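You operate a simulated robot arm through the tools that you are given. There is no shell and no other tool.

Carry out the task below with a simulated robot arm. There is one attempt and no reset: what you move stays moved.

JOB
Shut the water stand's teal drawer, latch the blue cup on the stand and pour in about 40 ml.
Fine: drawer shut, latch with the water stand lever, then pour into the cup from the small white jug; put the jug back. Set down upright: small white jug.
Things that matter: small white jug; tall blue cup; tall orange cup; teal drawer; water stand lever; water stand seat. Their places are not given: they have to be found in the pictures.

Only the result counts: the job must be done as asked and must still hold three seconds after the hand-in. Knocking over, shifting, dropping, spilling or breaking anything else fails it.

ROBOT AND FRAMES
A 6-joint arm with a two-finger gripper, fixed in place. Base frame: the origin is at the foot of the arm, x ahead of it, y to its left, z up; the work surface is at about z = 84. Readings come in cm, degrees, newtons and seconds.
With the tool pointing down near the work surface it reaches from about 12 to 68 cm from the base axis. Its first joint turns from -66.0 to 66.0 degrees. Payload 2.45 kg.
The tool frame sits at the grasp point between the pads (the TCP): z along the fingers, y along the line on which they close. The tips reach 3 cm beyond it. Largest opening 10.6 cm; the body of the gripper starts 7.9 cm behind the TCP.
Orientation is that of the tool frame in the base frame, as a unit quaternion [x, y, z, w]. With the fingers straight down and closing along the base's y, the tool's x points along the base's -x, its y along +y and its z along -z.

CONTROLS
- The arm moves only by the tool drive_tool. Its argument "steps" is a list of rows, each a list of 7 numbers: the shift along the tool's x, y, z in units of 50 mm (1.0 is 50 mm), then the turn, a rotation vector about the tool's x, y, z in units of 5 degrees (1.0 is 5 degrees), then the finger opening in cm, from 0 to 10.6. In form: [[x, y, z, wx, wy, wz, jaw], ...]. A call has 1 to 20 rows; each row shifts and turns the commanded pose from where the row before left it, along the tool's axes as they then stand. A call with a number of a shift or a turn outside -1 to 1 is refused whole. Rows are played at 5 a second. More than 5 cm and 8.6 degrees between two rows, or a gripper value outside its range, and nothing of the call is played. A pose out of reach is approached as far as the arm can. The call stops where the force on the tool passes 40 N (or 10 N more than at its start, if that is more) or the arm is blocked; 0.2 s more then pass. The fingers move at their own pace (about 15.3 cm/s each) and stop on an object; they squeeze with about 37 N. The grip force told is the motor's: it shows also when the fingers shut on nothing. Time passes only in rows, and 0.2 s behind the last, so rows that do not move let the fingers close. The reply holds the time, the measured pose of the TCP, the force on the tool along the base axes, the opening and the grip force, in the units named above and with some noise, with the torque about the TCP (base axes, N m) and any sound that the robot's microphone picked up, and new pictures: "views" is both (left out), scene, wrist or none.
- Cameras (640 x 400 px; columns grow to the right, rows downward): "scene" is fixed at [3.79, 39.72, 141.28]; the picture's right is [-0.91, -0.42, 0.00], its down [-0.21, 0.45, -0.87] and it looks along [0.37, -0.79, -0.49] (base axes); focal length 320 px, centre (320, 200). "wrist" rides on the gripper at [7.7, -0.2, -10.6] in the tool frame; the picture's right is [0.02, 1.00, 0.00], its down [-0.78, 0.02, -0.62] and it looks along [-0.62, 0.01, 0.78] (tool axes); focal length 247 px, centre (320, 200).
- locate(camera, pixels): for up to 12 pixels [column, row] of the newest picture of that camera ("zoom" is the newest enlarged one), the place [x, y, z] in the base frame of the surface seen there, good to about 0.2 cm. It takes no simulated time.
- enlarge(camera, box): a new picture of the part [left, top, right, bottom] of that camera's present view, enlarged. It takes no simulated time.
- close_job(): hands the job in; it is judged then, once.

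Open the gripper and draw the arm clear of the work before you hand the job in, unless the task says otherwise.

The tools are called after "Call:" as name(argument=value, ...) on one line, values as JSON. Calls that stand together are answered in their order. drive_tool: Moves the arm, as the interface text tells. Its arguments: {"type":"object","properties":{"steps":{"type":"array","items":{"type":"array","items":{"type":"number"}}},"views":{"type":"string","enum":["both","scene","wrist","none"]}},"required":["steps"]} The other tools are called the same way: locate (camera, pixels) gives the place of the surface under pixels of a picture; enlarge (camera, box) takes an enlarged picture of a part of a camera's view; close_job () hands the job in.

At the start:

```text
t: 0.0
ee_pos: [27.89, -12.63, 123.87]
ee_rot: [0.0, 1.0, 0.001, 0.001]
contact_force: [-0.1, 0.5, 0.2]
wrist_torque: [0.02, -0.03, 0.02]
finger_gap: 10.6
grip_force: 0.1
```

scene: 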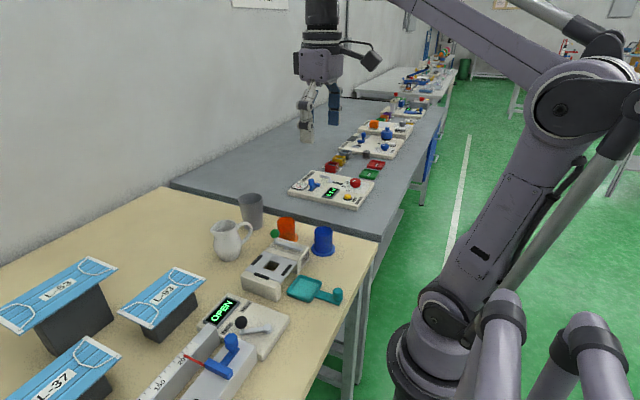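
wrist: 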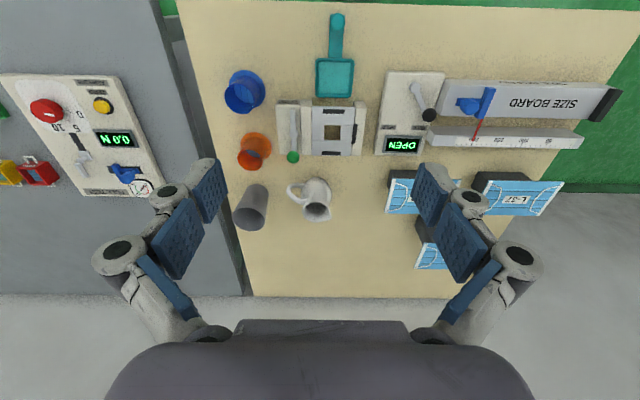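

The scene picture shows the stand around (275,270), teal drawer (310,290), blue cup (323,240), orange cup (287,230), white jug (230,240). I enlarge both cameras to see the details.

Call:
enlarge(camera="scene", box=[190, 180, 370, 320])

Call:
enlarge(camera="wrist", box=[210, 0, 450, 240])

Call:
locate(camera="wrist", pixels=[[337, 20], [337, 45], [335, 78], [243, 92], [254, 152], [250, 208], [317, 205], [293, 157], [293, 115], [333, 132], [310, 80], [420, 280]])

```text
2.86 times, centred on (280, 250) of scene
```

zoom: 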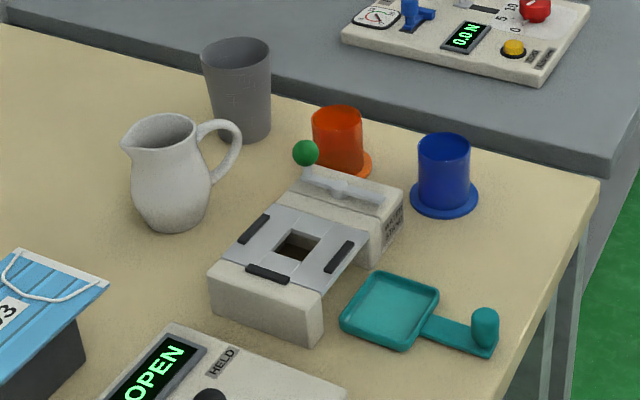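

```text
1.67 times, centred on (330, 120) of wrist
```

zoom: 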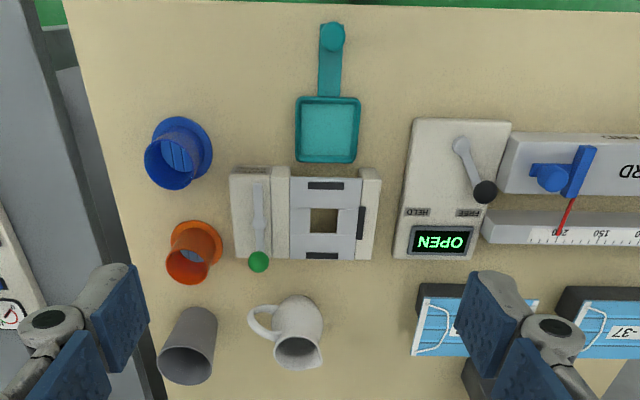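

```text
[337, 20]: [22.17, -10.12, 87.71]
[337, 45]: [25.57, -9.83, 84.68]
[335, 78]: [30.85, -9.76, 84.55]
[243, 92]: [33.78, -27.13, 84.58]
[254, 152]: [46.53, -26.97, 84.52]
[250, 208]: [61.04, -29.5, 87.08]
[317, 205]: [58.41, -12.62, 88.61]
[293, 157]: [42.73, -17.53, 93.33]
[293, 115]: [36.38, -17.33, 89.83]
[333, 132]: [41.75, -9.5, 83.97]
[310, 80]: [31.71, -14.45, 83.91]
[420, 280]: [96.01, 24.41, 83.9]
```

The wrist picture shows the drawer pulled toward the base (handle (337,20)), the seat with a square hole at (333,132), and the lever with green knob (293,157). I enlarge more closely to get cup and lever detail.

Call:
enlarge(camera="wrist", box=[215, 50, 385, 170])

Call:
enlarge(camera="scene", box=[235, 210, 355, 310])

Call:
locate(camera="scene", pixels=[[274, 233], [287, 245], [278, 267], [262, 265], [299, 271], [265, 285], [300, 262], [323, 229], [287, 219], [327, 293], [338, 290], [300, 280]])

```text
3.33 times, centred on (300, 110) of wrist
```

zoom: 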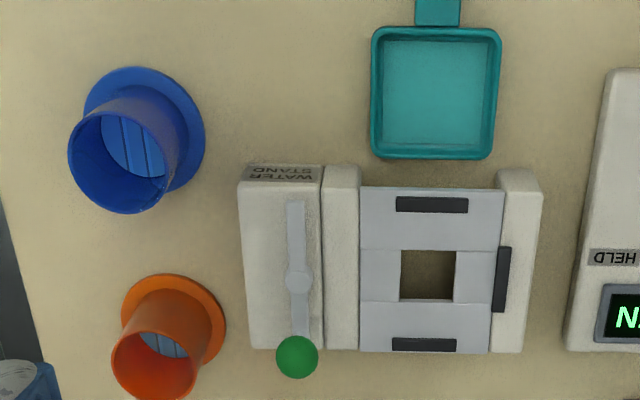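

```text
4.00 times, centred on (295, 260) of scene
```

zoom: 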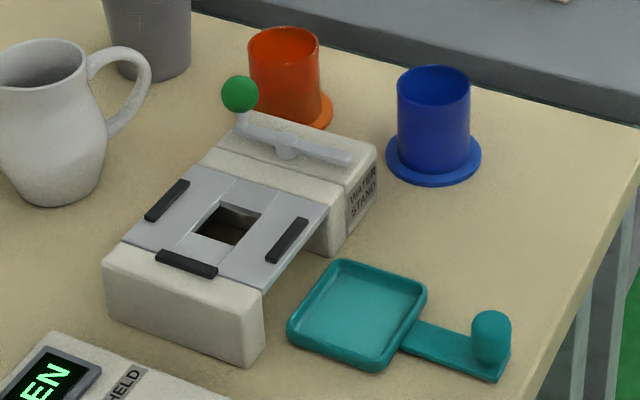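

```text
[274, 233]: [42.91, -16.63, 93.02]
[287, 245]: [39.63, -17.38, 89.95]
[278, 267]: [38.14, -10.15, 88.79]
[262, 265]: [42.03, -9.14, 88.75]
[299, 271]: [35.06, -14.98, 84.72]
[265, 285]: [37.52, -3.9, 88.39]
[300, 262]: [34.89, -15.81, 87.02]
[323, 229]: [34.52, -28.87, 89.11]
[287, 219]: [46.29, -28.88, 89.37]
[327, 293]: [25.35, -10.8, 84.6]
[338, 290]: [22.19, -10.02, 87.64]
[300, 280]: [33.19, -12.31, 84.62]
```

Before touching anything I move the wrist camera closer over the stand to measure it. The tool goes from (27.9,-12.6,123.9) to about (30,-14,106), which is well above everything.

Call:
drive_tool(steps=[[-0.1, -0.07, 0.9, 0, 0, 0, 10.6], [-0.1, -0.07, 0.9, 0, 0, 0, 10.6], [-0.1, -0.07, 0.9, 0, 0, 0, 10.6], [-0.1, -0.07, 0.9, 0, 0, 0, 10.6], [0, 0, 0, 0, 0, 0, 10.6]], views="both")

```text
t: 1.2
ee_pos: [30.1, -13.89, 105.93]
ee_rot: [0.001, 1.0, 0.0, 0.0]
contact_force: [-0.2, -0.4, -0.6]
wrist_torque: [0.01, 0.01, 0.03]
finger_gap: 10.61
grip_force: 0.0
```

scene: 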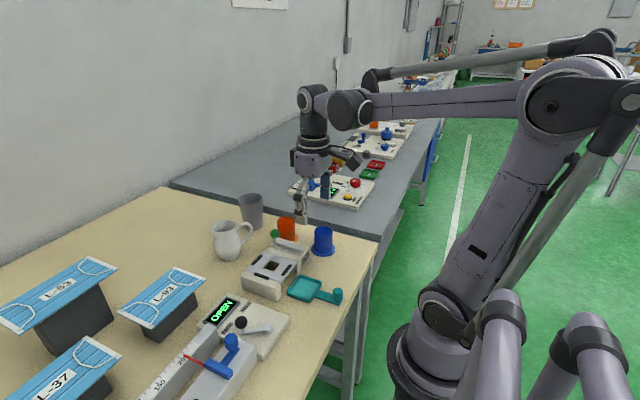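
wrist: 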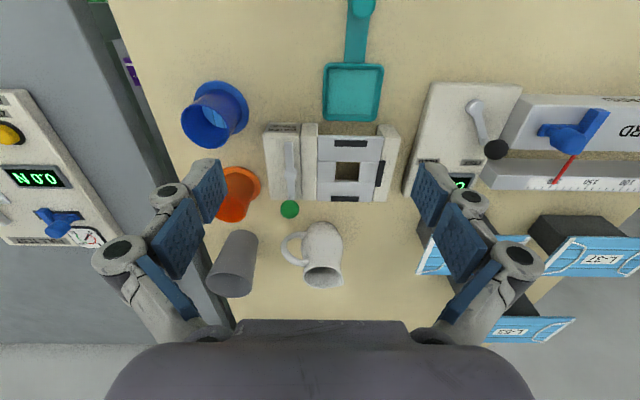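

The stand is now clear at (345,170) in the wrist view. I measure its edges, the lever, cups and the jug.

Call:
enlarge(camera="wrist", box=[170, 60, 410, 310])

Call:
locate(camera="wrist", pixels=[[335, 164], [358, 164], [335, 180], [358, 181], [350, 143], [379, 173], [342, 199], [317, 142], [395, 130], [266, 198], [268, 130], [309, 170]])

Call:
locate(camera="wrist", pixels=[[290, 145], [291, 168], [290, 183], [289, 209], [362, 8], [325, 72], [382, 72], [325, 115], [380, 115], [352, 63], [290, 190], [352, 95]])

Call:
locate(camera="wrist", pixels=[[182, 120], [229, 128], [213, 148], [195, 103], [247, 105], [222, 83], [217, 112], [228, 168], [232, 205], [322, 225], [325, 287], [284, 247]])

```text
1.60 times, centred on (290, 185) of wrist
```

zoom: 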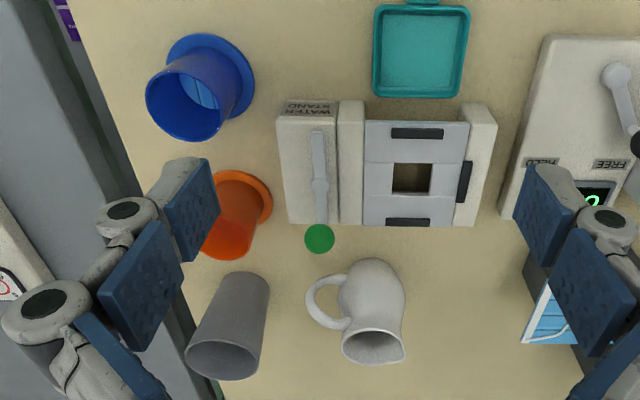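

```text
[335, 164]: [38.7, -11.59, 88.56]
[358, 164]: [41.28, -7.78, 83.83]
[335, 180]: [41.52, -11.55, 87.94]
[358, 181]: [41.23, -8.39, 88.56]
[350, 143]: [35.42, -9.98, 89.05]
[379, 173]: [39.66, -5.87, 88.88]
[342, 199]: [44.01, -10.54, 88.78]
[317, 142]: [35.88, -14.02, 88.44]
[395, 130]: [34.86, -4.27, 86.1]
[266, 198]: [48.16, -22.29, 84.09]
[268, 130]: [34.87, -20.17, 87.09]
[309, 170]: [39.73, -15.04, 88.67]
```

```text
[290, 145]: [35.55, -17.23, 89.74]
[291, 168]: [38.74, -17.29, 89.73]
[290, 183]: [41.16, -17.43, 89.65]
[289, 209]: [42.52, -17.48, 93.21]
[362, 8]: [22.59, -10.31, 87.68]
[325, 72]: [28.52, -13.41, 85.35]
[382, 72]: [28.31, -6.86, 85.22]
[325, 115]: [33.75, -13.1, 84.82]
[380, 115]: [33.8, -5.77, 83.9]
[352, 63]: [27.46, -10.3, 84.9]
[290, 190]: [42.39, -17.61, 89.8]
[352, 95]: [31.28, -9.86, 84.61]
```

```text
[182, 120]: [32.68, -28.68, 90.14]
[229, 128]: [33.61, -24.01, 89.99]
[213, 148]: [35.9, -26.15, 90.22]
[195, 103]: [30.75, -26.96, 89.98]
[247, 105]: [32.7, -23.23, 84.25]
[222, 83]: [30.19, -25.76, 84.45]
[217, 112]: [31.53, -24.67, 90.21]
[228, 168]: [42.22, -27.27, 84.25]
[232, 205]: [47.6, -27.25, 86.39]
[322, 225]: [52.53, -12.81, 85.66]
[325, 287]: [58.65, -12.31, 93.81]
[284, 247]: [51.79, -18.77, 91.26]
```

Call:
enlarge(camera="wrist", box=[255, 115, 405, 215])

Call:
enlarge(camera="scene", box=[255, 225, 325, 275])

```text
4.00 times, centred on (330, 165) of wrist
```

zoom: 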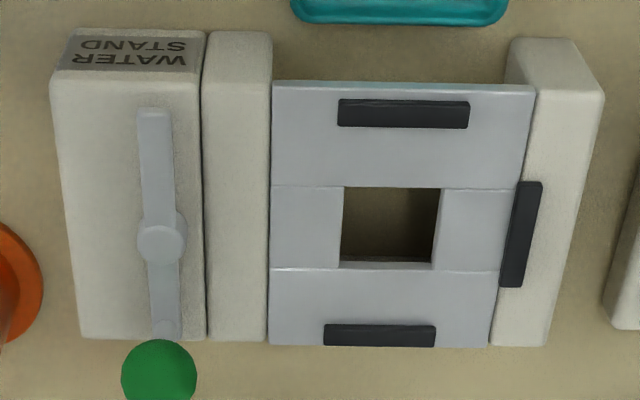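

```text
8.00 times, centred on (290, 250) of scene
```

zoom: 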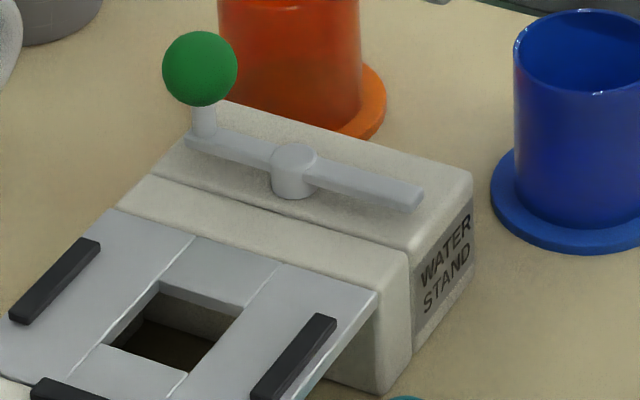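

The lever's bare end points to -x and would swing over the cup flange when the knob is pushed toward -y. First comes the drawer: I move above its knob at (22.4,-10.2), then descend with the fingers either side of it.

Call:
drive_tool(steps=[[0.52, 0.247, 0.52, 0, 0, 0, 6], [0.52, 0.247, 0.52, 0, 0, 0, 6], [0.52, 0.247, 0.52, 0, 0, 0, 6], [0, 0, 0, 0, 0, 0, 6]])

```text
t: 2.2
ee_pos: [22.1, -10.48, 97.88]
ee_rot: [0.0, 1.0, 0.0, 0.002]
contact_force: [0.6, 0.3, -0.7]
wrist_torque: [0.01, 0.0, 0.02]
finger_gap: 6.0
grip_force: 0.1
```

scene: 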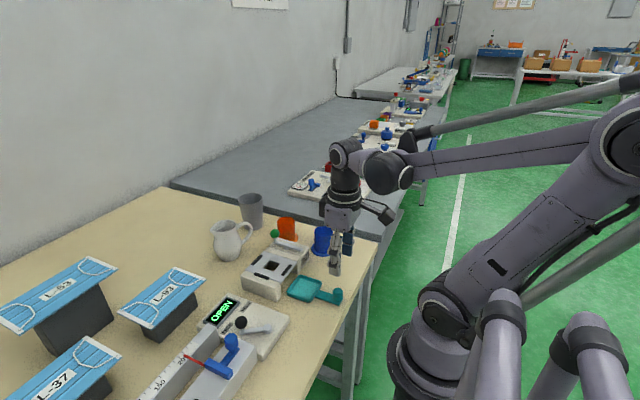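
wrist: 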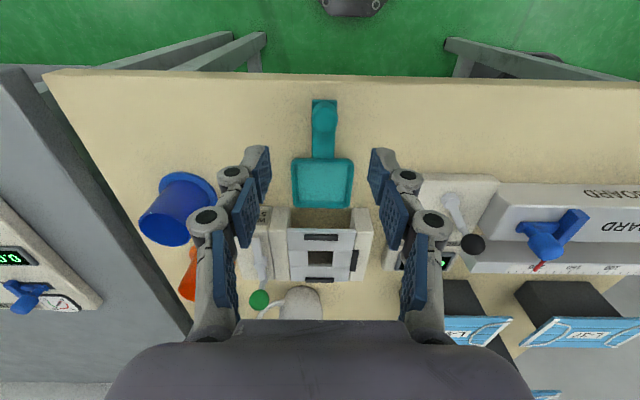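

Call:
locate(camera="wrist", pixels=[[324, 105], [324, 113], [314, 115], [335, 115], [324, 125], [323, 185]])

Call:
enlarge(camera="wrist", box=[264, 80, 384, 220])

```text
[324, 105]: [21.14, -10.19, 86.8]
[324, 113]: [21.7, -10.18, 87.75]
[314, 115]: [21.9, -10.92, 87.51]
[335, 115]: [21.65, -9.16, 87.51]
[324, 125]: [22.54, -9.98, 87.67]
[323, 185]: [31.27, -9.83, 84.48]
```

```text
2.86 times, centred on (324, 150) of wrist
```

zoom: 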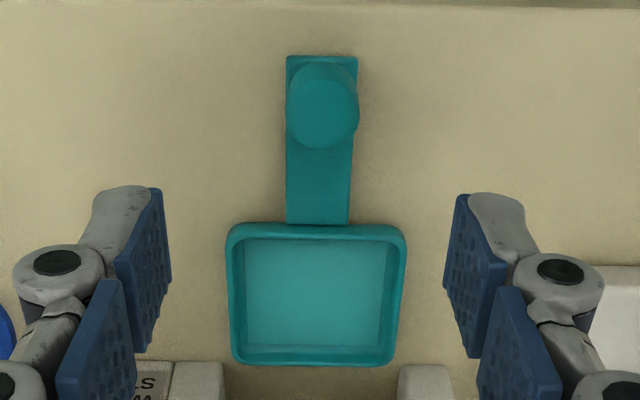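

Knob centre is about (22.0,-10.05), top 87.75. I descend to TCP z≈88.4 and close on it.

Call:
drive_tool(steps=[[0, 0.06, 0.7, 0, 0, 0, 6], [0, 0, 0.7, 0, 0, 0, 6], [0, 0, 0.5, 0, 0, 0, 6], [0, 0, 0, 0, 0, 0, 6], [0, 0, 0, 0, 0, 0, 0], [0, 0, 0, 0, 0, 0, 0], [0, 0, 0, 0, 0, 0, 0]])

```text
t: 3.8
ee_pos: [22.11, -10.07, 88.61]
ee_rot: [-0.001, 1.0, 0.002, 0.001]
contact_force: [0.2, 14.7, -13.3]
wrist_torque: [0.42, 0.01, 0.02]
finger_gap: 2.22
grip_force: 44.8
```

scene: 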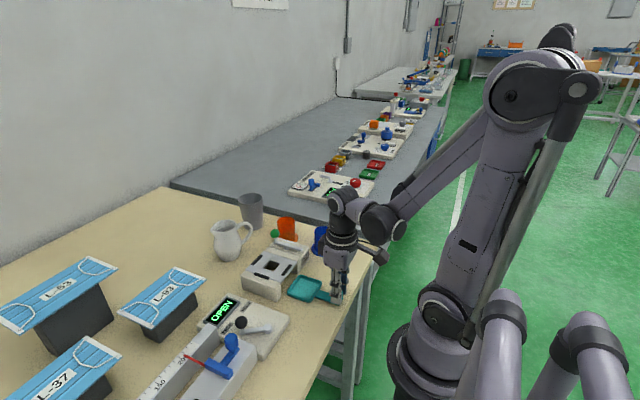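
wrist: 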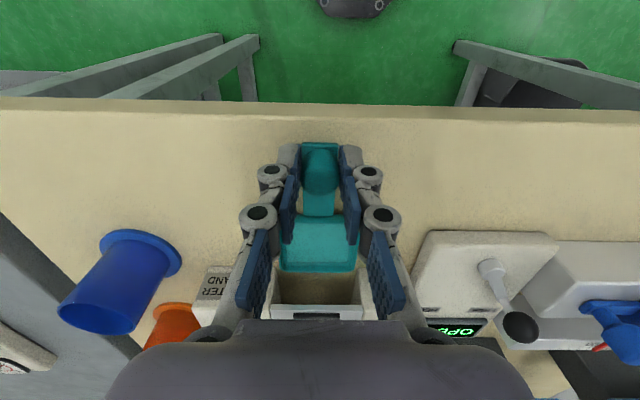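

The grip is on the knob (gap 2.22) with a side force of 14.7 N, so I relieve it by a small +y shift before pushing.

Call:
drive_tool(steps=[[0, 0.02, 0, 0, 0, 0, 2.8], [0, 0, 0, 0, 0, 0, 2.8], [0, 0.01, 0, 0, 0, 0, 0], [0, 0, 0, 0, 0, 0, 0]], views="none")

```text
t: 4.8
ee_pos: [22.19, -9.99, 88.66]
ee_rot: [-0.001, 1.0, -0.001, 0.001]
contact_force: [0.7, -1.6, -18.4]
wrist_torque: [-0.06, -0.12, 0.02]
finger_gap: 2.22
grip_force: 44.9
```

Side force is relieved. I now push along +x slowly.

Call:
drive_tool(steps=[[-0.1, 0, 0, 0, 0, 0, 0], [-0.1, 0, 0, 0, 0, 0, 0], [-0.1, 0, 0, 0, 0, 0, 0], [-0.1, 0, 0, 0, 0, 0, 0], [-0.1, 0, 0, 0, 0, 0, 0], [-0.1, 0, 0, 0, 0, 0, 0], [-0.1, 0, 0, 0, 0, 0, 0], [-0.1, 0, 0, 0, 0, 0, 0]])

```text
t: 6.1
ee_pos: [24.78, -9.88, 88.6]
ee_rot: [0.0, 1.0, 0.0, 0.001]
contact_force: [0.8, 1.6, 4.9]
wrist_torque: [0.0, 0.0, -0.02]
finger_gap: 2.21
grip_force: 45.1
stopped in row 6: the force on the tool passed its limit at 42 N (the readings are from after the stop); the commanded pose is now the measured one
```

scene: 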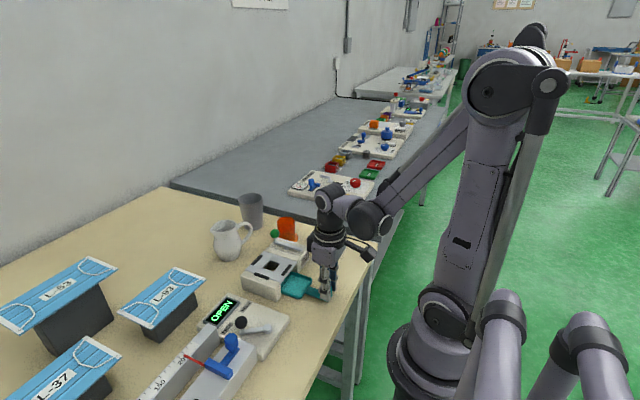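
wrist: 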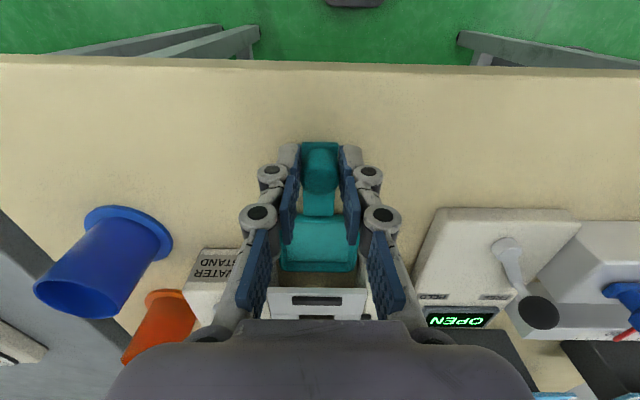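

The drawer moved 2.6 cm with the gripper and the stop relieved the force. I continue more slowly.

Call:
drive_tool(steps=[[-0.05, 0, 0, 0, 0, 0, 0], [-0.05, 0, 0, 0, 0, 0, 0], [-0.05, 0, 0, 0, 0, 0, 0], [-0.05, 0, 0, 0, 0, 0, 0]], views="wrist")

```text
t: 7.1
ee_pos: [25.67, -9.99, 88.49]
ee_rot: [0.0, 1.0, -0.001, 0.0]
contact_force: [0.0, 2.0, 36.3]
wrist_torque: [0.11, 0.01, -0.01]
finger_gap: 2.24
grip_force: 44.7
```

wrist: 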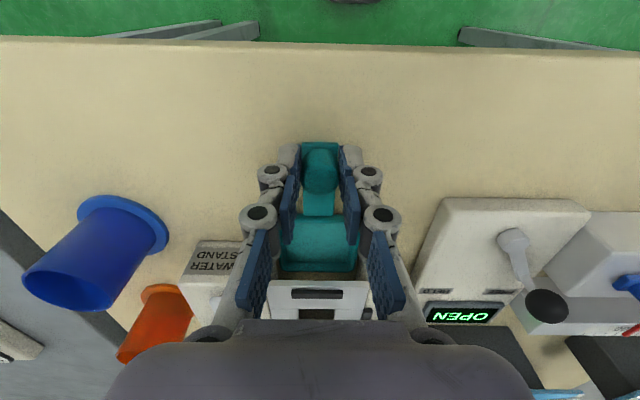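

Vertical force built up from the grip (36 N) rather than from the drawer. I release, rise, and go behind the knob to push with closed fingers instead.

Call:
drive_tool(steps=[[0, 0, 0, 0, 0, 0, 5], [0, 0, 0, 0, 0, 0, 5], [0, 0, -0.5, 0, 0, 0, 5], [0, 0, -0.5, 0, 0, 0, 5], [0.5, 0, 0, 0, 0, 0, 0], [0.15, 0, 0, 0, 0, 0, 0], [0, 0, 0.5, 0, 0, 0, 0], [0, 0, 0.45, 0, 0, 0, 0], [0, 0, 0, 0, 0, 0, 0]], views="wrist")

```text
t: 9.1
ee_pos: [22.5, -10.18, 88.93]
ee_rot: [0.0, 1.0, 0.0, 0.001]
contact_force: [0.4, -0.7, -0.6]
wrist_torque: [-0.04, 0.01, -0.02]
finger_gap: 0.0
grip_force: 28.7
```

wrist: 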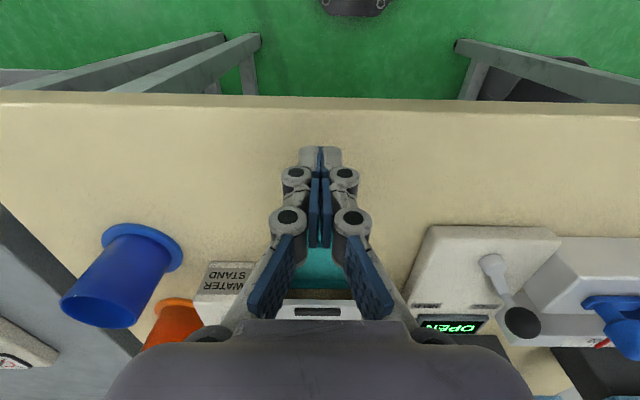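

Fingers are closed just behind the knob. I push along +x until resistance.

Call:
drive_tool(steps=[[-0.1, 0, 0.05, 0, 0, 0, 0], [-0.1, 0, 0, 0, 0, 0, 0], [-0.1, 0, 0, 0, 0, 0, 0], [-0.1, 0, 0, 0, 0, 0, 0], [-0.1, 0, 0, 0, 0, 0, 0], [-0.1, 0, 0, 0, 0, 0, 0], [-0.1, 0, 0, 0, 0, 0, 0], [-0.1, 0, 0, 0, 0, 0, 0], [-0.1, 0, 0, 0, 0, 0, 0], [-0.1, 0, 0, 0, 0, 0, 0]])

```text
t: 11.3
ee_pos: [27.39, -9.99, 88.72]
ee_rot: [0.001, 1.0, 0.0, 0.0]
contact_force: [0.0, -0.2, -0.8]
wrist_torque: [-0.01, 0.0, -0.05]
finger_gap: 0.0
grip_force: 29.1
```

scene: 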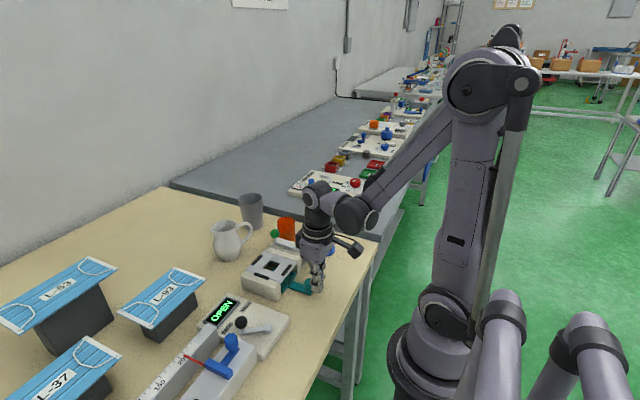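
wrist: 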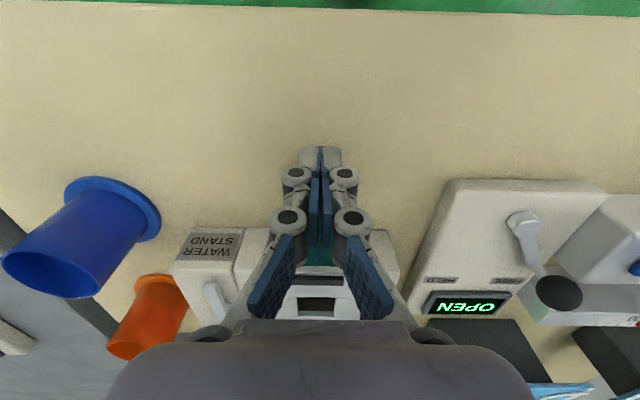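

No resistance yet at x=27.4; I keep pushing in small rows until a stop.

Call:
drive_tool(steps=[[-0.06, 0, 0, 0, 0, 0, 0], [-0.06, 0, 0, 0, 0, 0, 0], [-0.06, 0, 0, 0, 0, 0, 0], [-0.06, 0, 0, 0, 0, 0, 0], [-0.06, 0, 0, 0, 0, 0, 0], [-0.06, 0, 0, 0, 0, 0, 0], [-0.06, 0, 0, 0, 0, 0, 0], [-0.06, 0, 0, 0, 0, 0, 0]])

```text
t: 13.2
ee_pos: [29.1, -10.0, 88.63]
ee_rot: [0.001, 1.0, -0.001, -0.009]
contact_force: [-5.7, 0.3, 0.0]
wrist_torque: [-0.04, 0.14, 0.02]
finger_gap: 0.58
grip_force: 28.6
stopped in row 8: the force on the tool passed its limit at 41 N (the readings are from after the stop); the commanded pose is now the measured one
```

scene: 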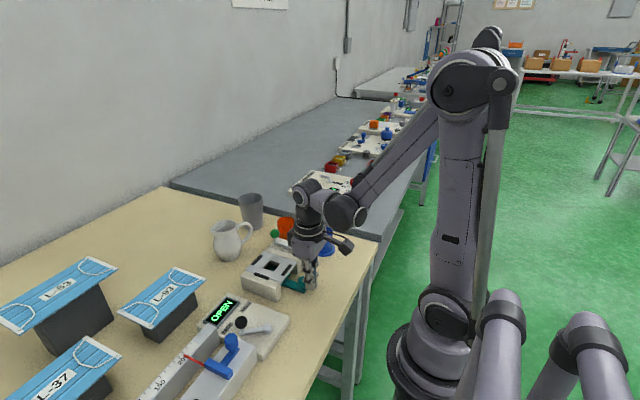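
wrist: 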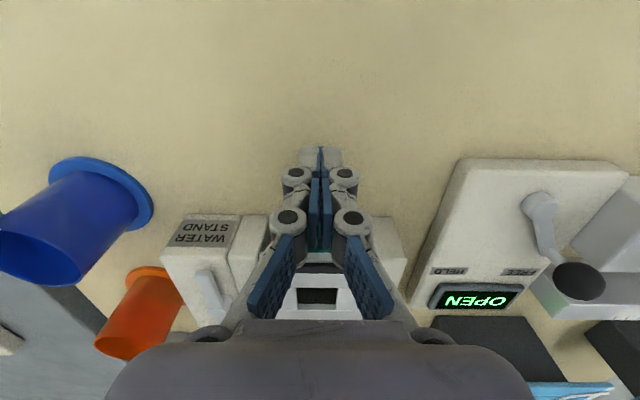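

A hard stop at x=29.1 (41 N). I back off, rise and look whether the drawer is fully in.

Call:
drive_tool(steps=[[0.2, 0, 0, 0, 0, 0, 0], [0.3, 0, 0, 0, 0, 0, 0], [0.3, 0, -0.8, 0, 0, 0, 6], [0.3, 0, -0.8, 0, 0, 0, 6], [0, 0, -0.8, 0, 0, 0, 6], [0, 0, 0, 0, 0, 0, 6]])

Call:
enlarge(camera="scene", box=[235, 220, 345, 310])

Call:
enlarge(camera="wrist", box=[230, 100, 420, 320])

```text
t: 14.6
ee_pos: [23.99, -9.88, 100.94]
ee_rot: [0.0, 1.0, -0.001, -0.007]
contact_force: [0.2, 0.1, 0.7]
wrist_torque: [-0.01, 0.0, -0.02]
finger_gap: 6.01
grip_force: 0.0
```

scene: 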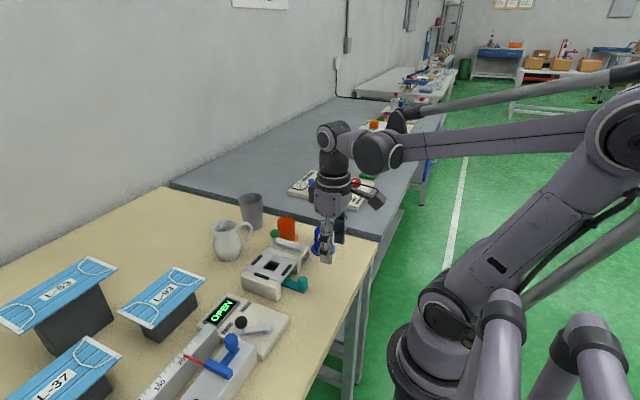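
wrist: 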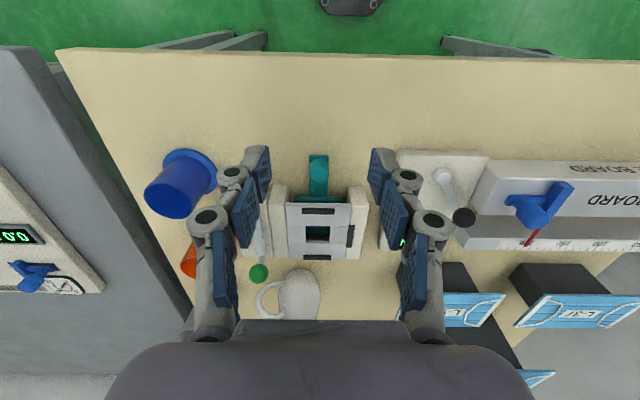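

```text
4.44 times, centred on (290, 265) of scene
```

zoom: 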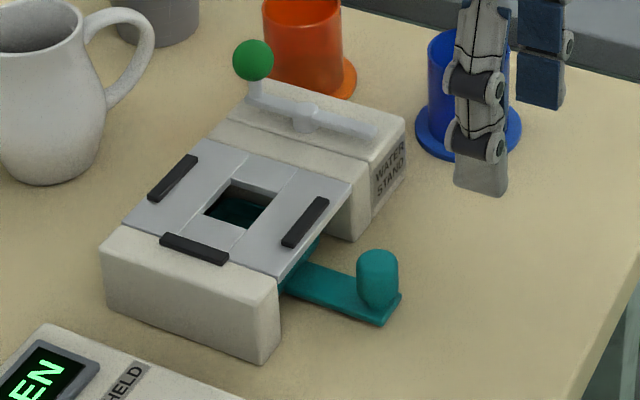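

```text
1.82 times, centred on (325, 210) of wrist
```

zoom: 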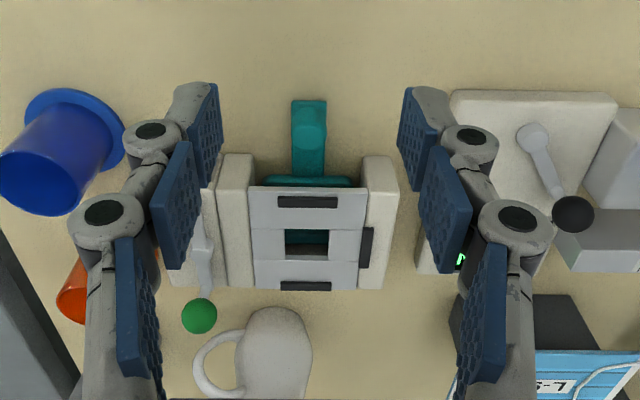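

Call:
locate(camera="wrist", pixels=[[319, 160], [318, 170], [319, 193], [319, 199], [318, 211], [317, 234], [317, 257], [281, 190], [359, 190], [351, 234]])

Call:
locate(camera="scene", pixels=[[303, 279], [303, 284], [274, 268], [274, 234], [303, 247], [287, 245]])

```text
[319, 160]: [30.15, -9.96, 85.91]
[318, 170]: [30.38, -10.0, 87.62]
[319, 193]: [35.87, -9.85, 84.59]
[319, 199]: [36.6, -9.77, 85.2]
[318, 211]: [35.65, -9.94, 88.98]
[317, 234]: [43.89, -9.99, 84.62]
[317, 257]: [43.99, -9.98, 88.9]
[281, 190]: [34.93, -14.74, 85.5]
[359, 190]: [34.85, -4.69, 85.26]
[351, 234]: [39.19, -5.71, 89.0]
```

```text
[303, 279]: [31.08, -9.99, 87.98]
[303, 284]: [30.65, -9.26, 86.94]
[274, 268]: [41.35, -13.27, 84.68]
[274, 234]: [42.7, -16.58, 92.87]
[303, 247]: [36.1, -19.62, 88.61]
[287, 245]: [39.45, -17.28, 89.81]
```

Drawer tray now spans x≈36.6 to 43.4, centred under the seat hole at x≈40, against a hard stop: shut. Next is the blue cup near (33.3,-26.4); I move above it to measure it.

Call:
drive_tool(steps=[[-0.3, -0.8, -0.2, 0, 0, 0, 8], [-0.4, -0.8, 0, 0, 0, 0, 8], [-0.4, -0.8, 0, 0, 0, 0, 8], [-0.4, -0.85, 0, 0, 0, 0, 8], [0, 0, 0, 0, 0, 0, 8]])

```text
t: 15.8
ee_pos: [31.65, -26.25, 101.79]
ee_rot: [0.001, 1.0, 0.0, -0.008]
contact_force: [-0.2, -0.5, 0.3]
wrist_torque: [-0.01, -0.02, 0.03]
finger_gap: 8.0
grip_force: 0.0
```

scene: 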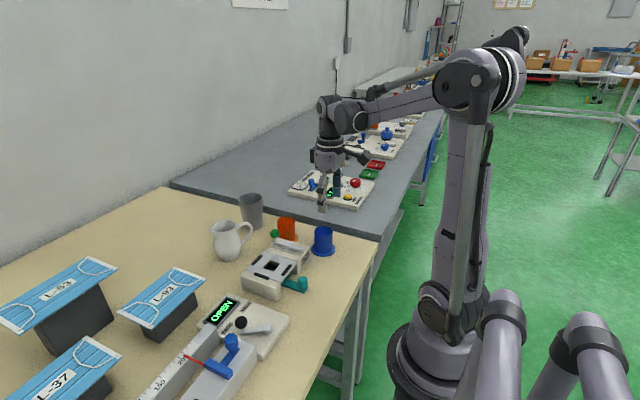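
wrist: 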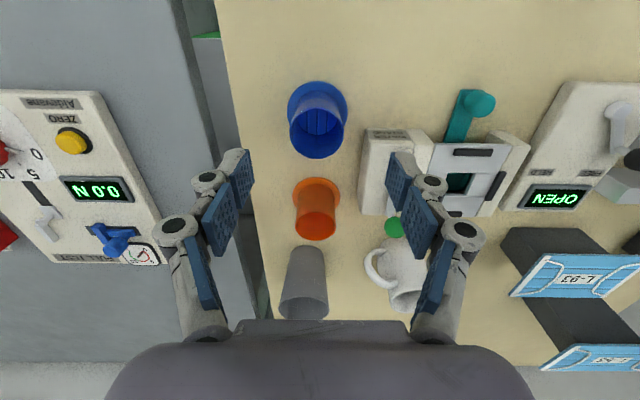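

Call:
enlarge(camera="wrist", box=[270, 70, 370, 170])

Call:
locate(camera="wrist", pixels=[[290, 125], [345, 125], [317, 98], [317, 157], [289, 107], [348, 100], [318, 83], [317, 115], [291, 118], [344, 118], [300, 103], [335, 103]])

```text
4.00 times, centred on (320, 120) of wrist
```

zoom: 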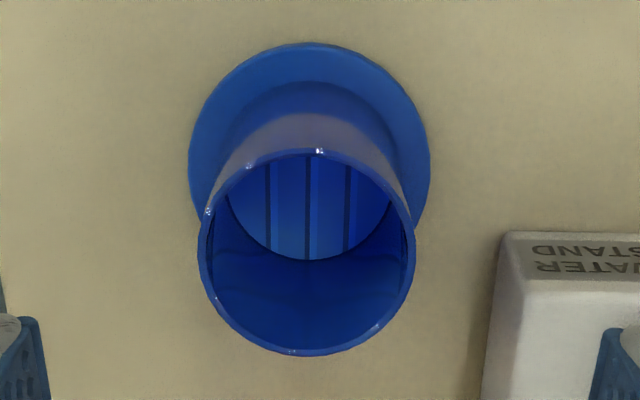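

```text
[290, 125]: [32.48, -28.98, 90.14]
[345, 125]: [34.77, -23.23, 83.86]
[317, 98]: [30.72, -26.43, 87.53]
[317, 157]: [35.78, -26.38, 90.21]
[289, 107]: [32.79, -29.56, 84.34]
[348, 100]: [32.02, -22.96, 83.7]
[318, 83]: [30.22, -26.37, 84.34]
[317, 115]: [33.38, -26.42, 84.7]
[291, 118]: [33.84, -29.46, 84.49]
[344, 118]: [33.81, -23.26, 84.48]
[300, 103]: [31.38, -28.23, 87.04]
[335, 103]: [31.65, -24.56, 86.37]
```

Cup centre is (33.35,-26.4), flange radius 3.2, rim z 90.2. I correct the ~0.9° tool tilt and centre above the cup.

Call:
drive_tool(steps=[[-0.34, -0.02, 0.3, 0, -0.18, 0, 8], [0, 0, 0.3, 0, 0, 0, 8], [0, 0, 0, 0, 0, 0, 8]], views="none")

Call:
drive_tool(steps=[[0, 0, 0, 0, 0, 0, 8], [0, 0, 0, 0, 0, 0, 8]], views="wrist")

```text
t: 16.6
ee_pos: [33.26, -26.14, 98.52]
ee_rot: [0.001, 1.0, -0.001, 0.001]
contact_force: [-0.2, -0.2, -0.5]
wrist_torque: [-0.03, -0.03, 0.01]
finger_gap: 8.01
grip_force: 0.1
```

```text
t: 17.2
ee_pos: [33.15, -26.32, 98.63]
ee_rot: [0.001, 1.0, 0.0, 0.0]
contact_force: [0.0, 0.3, -1.0]
wrist_torque: [0.02, -0.01, 0.0]
finger_gap: 8.03
grip_force: 0.2
```

wrist: 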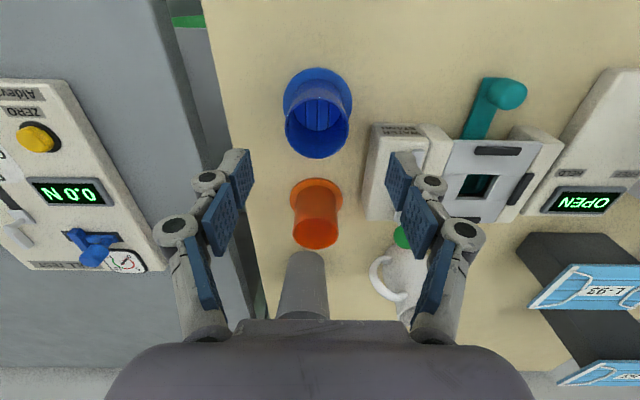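

Centred; I descend around the cup to TCP z≈88.3 (tips just above the flange) with fingers still open.

Call:
drive_tool(steps=[[-0.03, -0.03, 0.6, 0, 0, 0, 8], [0, 0, 0.6, 0, 0, 0, 8], [0, 0, 0.5, 0, 0, 0, 8], [0, 0, 0.34, 0, 0, 0, 8], [0, 0, 0, 0, 0, 0, 8]], views="both")

```text
t: 18.4
ee_pos: [33.29, -26.43, 88.23]
ee_rot: [0.001, 1.0, -0.001, 0.001]
contact_force: [0.7, -0.2, 0.2]
wrist_torque: [0.02, -0.03, 0.0]
finger_gap: 8.02
grip_force: 0.0
```

scene: 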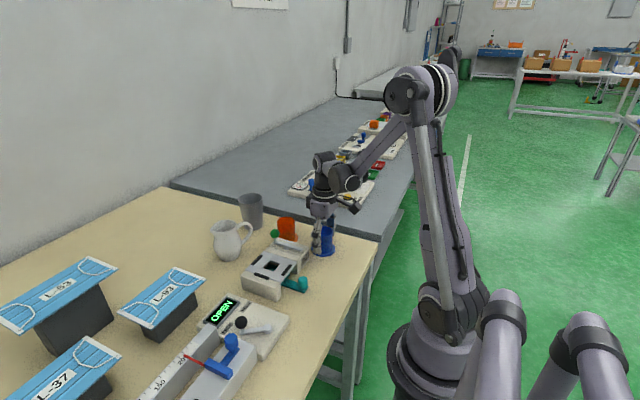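
wrist: 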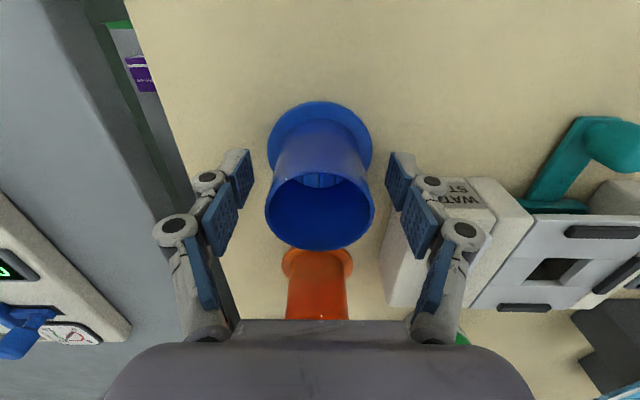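

The cup sits centrally between the fingers. I close on it gently.

Call:
drive_tool(steps=[[0, 0, 0, 0, 0, 0, 5.5], [0, 0, 0, 0, 0, 0, 4.9], [0, 0, 0, 0, 0, 0, 4.9], [0, 0, 0, 0, 0, 0, 4.9]], views="none")

```text
t: 19.4
ee_pos: [33.28, -26.49, 88.33]
ee_rot: [0.0, 1.0, 0.0, 0.001]
contact_force: [-0.2, 0.8, -0.4]
wrist_torque: [-0.01, -0.02, -0.01]
finger_gap: 5.02
grip_force: 33.2
```

Cup held (gap 5.02). Before moving, I measure the three seat pads precisely in an enlarged scene picture.

Call:
enlarge(camera="scene", box=[238, 240, 318, 290])

```text
8.00 times, centred on (278, 265) of scene
```

zoom: 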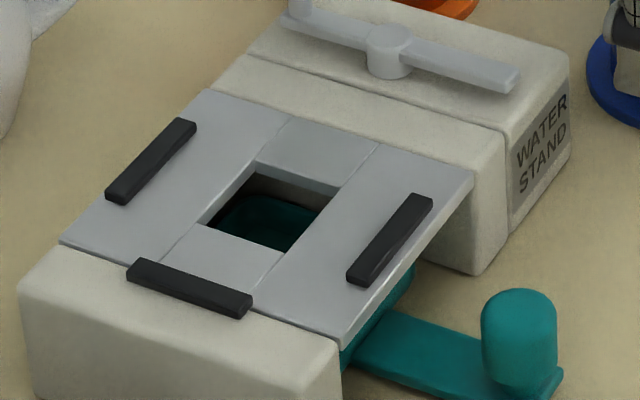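

Call:
locate(camera="zoom", pixels=[[385, 228], [155, 160], [190, 278], [257, 168], [205, 224], [340, 185], [285, 245], [425, 200], [355, 272], [118, 190], [182, 126], [390, 240]])

Call:
locate(camera="zoom", pixels=[[388, 35], [510, 75], [513, 68], [440, 60], [490, 125], [550, 60], [300, 60], [140, 262], [245, 295], [340, 340], [470, 180], [395, 210]])

```text
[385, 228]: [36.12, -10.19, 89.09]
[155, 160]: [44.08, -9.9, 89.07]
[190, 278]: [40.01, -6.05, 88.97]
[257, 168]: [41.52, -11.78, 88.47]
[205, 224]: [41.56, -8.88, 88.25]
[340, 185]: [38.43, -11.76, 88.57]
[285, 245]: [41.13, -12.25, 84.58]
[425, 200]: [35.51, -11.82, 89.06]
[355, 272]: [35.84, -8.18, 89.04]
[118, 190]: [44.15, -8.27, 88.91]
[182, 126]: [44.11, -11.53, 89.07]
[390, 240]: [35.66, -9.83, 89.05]
```

```text
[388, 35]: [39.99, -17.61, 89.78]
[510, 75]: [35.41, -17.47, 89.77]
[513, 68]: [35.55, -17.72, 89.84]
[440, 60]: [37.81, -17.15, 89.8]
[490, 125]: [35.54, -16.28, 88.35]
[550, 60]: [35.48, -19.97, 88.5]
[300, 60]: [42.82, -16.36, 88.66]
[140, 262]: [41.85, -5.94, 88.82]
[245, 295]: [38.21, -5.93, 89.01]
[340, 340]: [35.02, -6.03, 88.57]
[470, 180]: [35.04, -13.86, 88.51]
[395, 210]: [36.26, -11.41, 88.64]
```

Pads' centres lie at x=35.8, 44.1 and y=-5.95, hole centre (40,-10), so the seat centre is (40,-10), seat z≈88.6. I lift the cup 13 cm and carry it above the seat.

Call:
drive_tool(steps=[[0, 0, -0.3, 0, 0, 0, 4.9], [0, 0, -0.7, 0, 0, 0, 4.9], [0, 0, -0.8, 0, 0, 0, 4.9], [0, 0, -0.8, 0, 0, 0, 4.9], [-0.2, 0.4, 0, 0, 0, 0, 4.9], [-0.3, 0.7, 0, 0, 0, 0, 4.9], [-0.3, 0.8, 0, 0, 0, 0, 4.9], [-0.3, 0.7, 0, 0, 0, 0, 4.9], [-0.23, 0.5, 0, 0, 0, 0, 4.9], [0, 0.19, 0, 0, 0, 0, 4.9], [0, 0, 0, 0, 0, 0, 4.9], [0, 0, 0, 0, 0, 0, 4.9]])

```text
t: 22.0
ee_pos: [39.93, -9.97, 101.42]
ee_rot: [0.001, 1.0, -0.001, 0.001]
contact_force: [-0.3, -0.5, -0.3]
wrist_torque: [0.01, -0.01, -0.01]
finger_gap: 4.92
grip_force: 0.2
```

scene: 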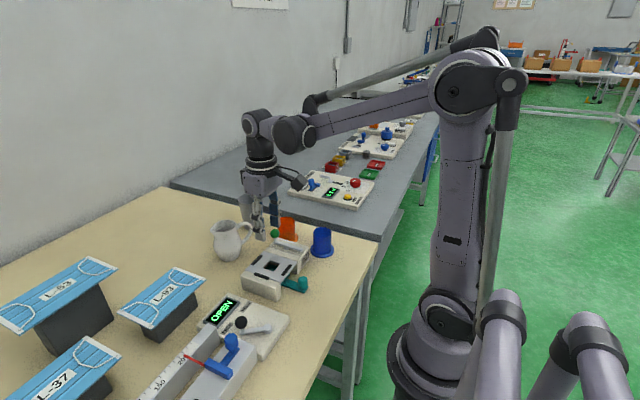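
wrist: 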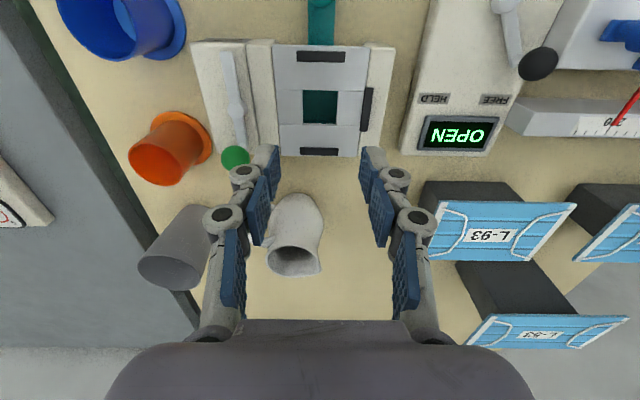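

The cup slipped out and still stands at its old place (323,240): the soft grip was not enough. I return above it, checking its present position.

Call:
drive_tool(steps=[[0.3, -0.8, 0, 0, 0, 0, 8], [0.4, -0.8, 0, 0, 0, 0, 8], [0.4, -0.8, 0, 0, 0, 0, 8], [0.3, -0.85, 0, 0, 0, 0, 8], [0, 0, 0, 0, 0, 0, 8]])

Call:
enlarge(camera="wrist", box=[270, 60, 370, 160])

```text
t: 23.2
ee_pos: [32.67, -26.52, 101.27]
ee_rot: [0.001, 1.0, -0.001, 0.001]
contact_force: [0.4, -0.2, -0.5]
wrist_torque: [0.0, 0.03, -0.03]
finger_gap: 8.02
grip_force: 0.0
```

scene: 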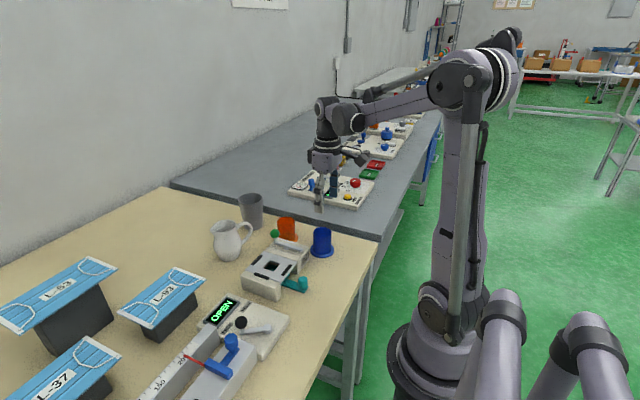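
wrist: 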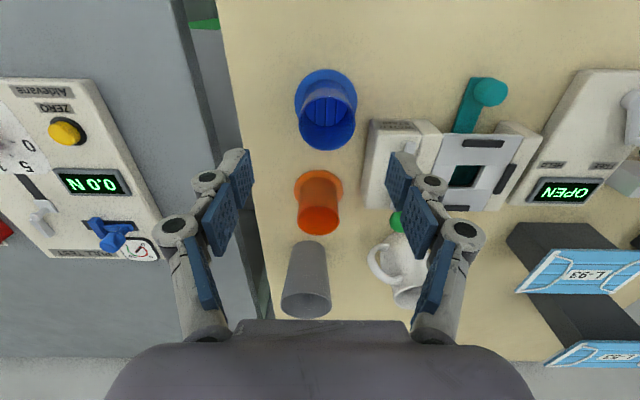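

```text
4.00 times, centred on (320, 110) of wrist
```

zoom: 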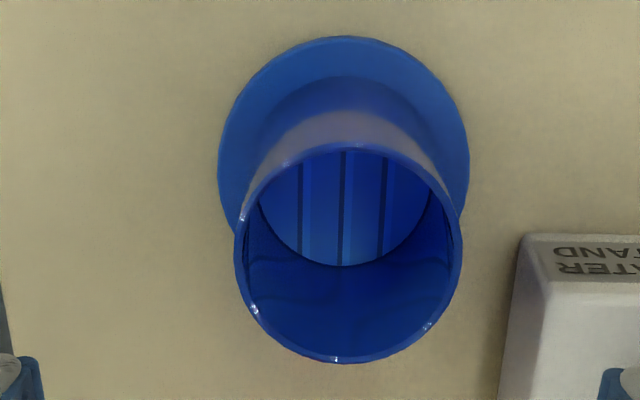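

Call:
locate(camera="zoom", pixels=[[222, 165], [466, 165], [342, 40], [345, 210], [340, 358], [237, 250], [460, 245], [342, 148]])

```text
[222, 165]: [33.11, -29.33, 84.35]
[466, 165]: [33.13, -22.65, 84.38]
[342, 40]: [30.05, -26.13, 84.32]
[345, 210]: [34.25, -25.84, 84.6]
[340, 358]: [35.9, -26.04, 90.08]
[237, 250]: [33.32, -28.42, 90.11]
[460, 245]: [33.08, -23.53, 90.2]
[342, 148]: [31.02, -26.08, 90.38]
```

Cup centre is now (33.4,-26.0), still upright. I re-centre, descend and close fully for a firm grip.

Call:
drive_tool(steps=[[-0.14, 0.1, 0.5, 0, 0, 0, 8], [0, 0, 0.7, 0, 0, 0, 8], [0, 0, 0.7, 0, 0, 0, 8], [0, 0, 0.5, 0, 0, 0, 8], [0, 0, 0.26, 0, 0, 0, 8], [0, 0, 0, 0, 0, 0, 8]], views="none")

Call:
drive_tool(steps=[[0, 0, 0, 0, 0, 0, 5.5], [0, 0, 0, 0, 0, 0, 0], [0, 0, 0, 0, 0, 0, 0], [0, 0, 0, 0, 0, 0, 0]], views="wrist")

```text
t: 24.6
ee_pos: [33.7, -25.78, 88.06]
ee_rot: [0.001, 1.0, -0.001, 0.0]
contact_force: [0.1, -0.6, -0.4]
wrist_torque: [-0.03, -0.01, 0.0]
finger_gap: 8.02
grip_force: 0.0
```

```text
t: 25.6
ee_pos: [33.65, -25.79, 88.02]
ee_rot: [0.001, 1.0, -0.001, 0.001]
contact_force: [0.5, -1.4, 2.7]
wrist_torque: [0.05, 0.05, 0.01]
finger_gap: 4.98
grip_force: 37.1
```

wrist: 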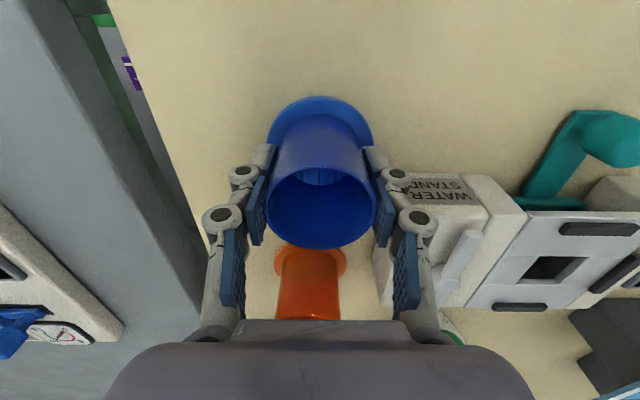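

Gripped with full force (37 N). I lift 3 cm and check that it holds.

Call:
drive_tool(steps=[[0, 0, -0.2, 0, 0, 0, 0], [0, 0, -0.2, 0, 0, 0, 0], [0, 0, -0.2, 0, 0, 0, 0], [0, 0, 0, 0, 0, 0, 0]], views="both")

```text
t: 26.6
ee_pos: [33.58, -25.68, 91.09]
ee_rot: [0.001, 1.0, -0.001, 0.001]
contact_force: [0.8, 0.6, -0.4]
wrist_torque: [0.01, 0.01, 0.02]
finger_gap: 5.03
grip_force: 37.2
```

scene: 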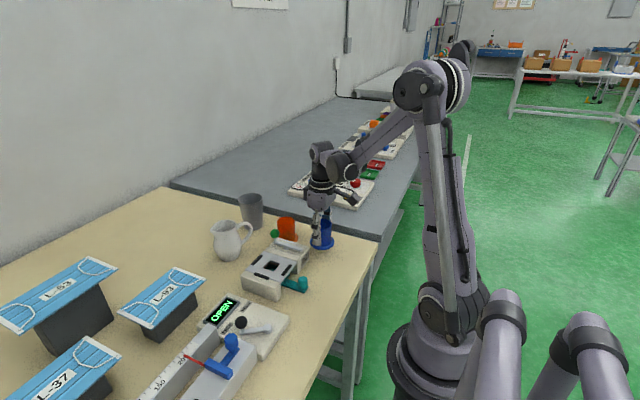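
wrist: 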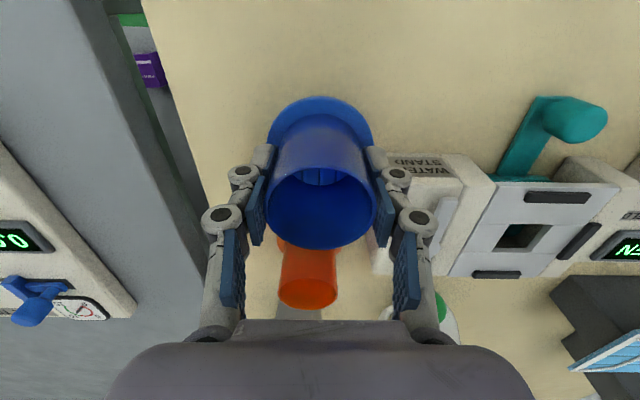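

The cup came up with the gripper. I lift 10 cm more and carry it above the seat at moderate speed.

Call:
drive_tool(steps=[[0, 0, -0.4, 0, 0, 0, 0], [0, 0, -0.6, 0, 0, 0, 0], [0, 0, -0.6, 0, 0, 0, 0], [0, 0, -0.4, 0, 0, 0, 0], [-0.1, 0.25, 0, 0, 0, 0, 0], [-0.2, 0.45, 0, 0, 0, 0, 0], [-0.22, 0.5, 0, 0, 0, 0, 0], [-0.2, 0.5, 0, 0, 0, 0, 0], [-0.2, 0.5, 0, 0, 0, 0, 0], [-0.2, 0.5, 0, 0, 0, 0, 0], [-0.2, 0.45, 0, 0, 0, 0, 0], [0, 0, 0, 0, 0, 0, 0], [0, 0, 0, 0, 0, 0, 0]])

```text
t: 29.4
ee_pos: [40.37, -10.12, 100.93]
ee_rot: [0.001, 1.0, -0.001, 0.001]
contact_force: [-0.1, 0.3, 0.2]
wrist_torque: [-0.03, -0.02, 0.02]
finger_gap: 4.98
grip_force: 36.8
```

scene: 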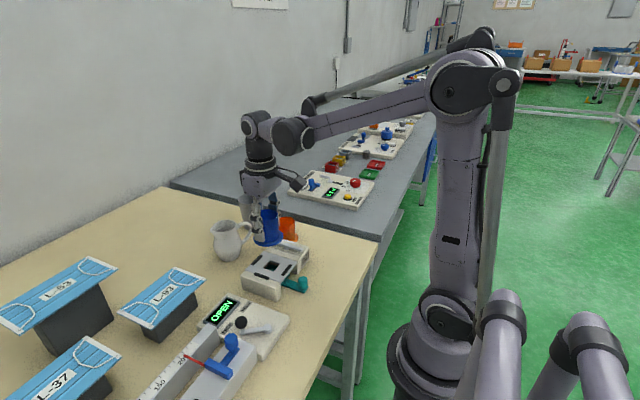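
wrist: 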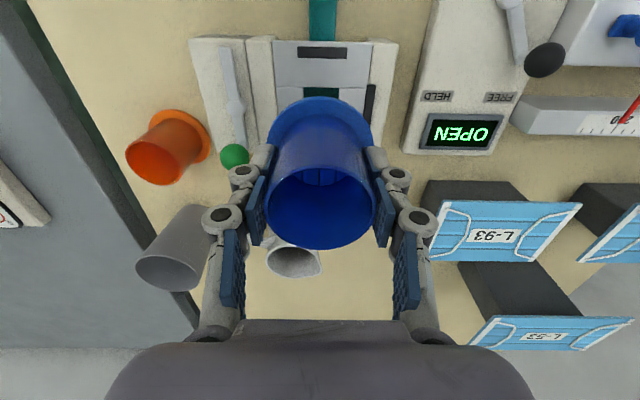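

The cup is carried over the seat. I check its actual centre with locate before lowering.

Call:
locate(camera="wrist", pixels=[[320, 98], [321, 247], [267, 205], [375, 205], [270, 135], [370, 135], [320, 175], [303, 52], [320, 95]])

```text
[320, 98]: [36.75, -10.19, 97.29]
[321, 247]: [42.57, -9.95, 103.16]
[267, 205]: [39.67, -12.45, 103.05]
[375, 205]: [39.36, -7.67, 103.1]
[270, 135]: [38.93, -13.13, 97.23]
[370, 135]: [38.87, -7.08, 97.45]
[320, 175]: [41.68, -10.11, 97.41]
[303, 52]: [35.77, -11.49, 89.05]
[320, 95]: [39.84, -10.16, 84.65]
```

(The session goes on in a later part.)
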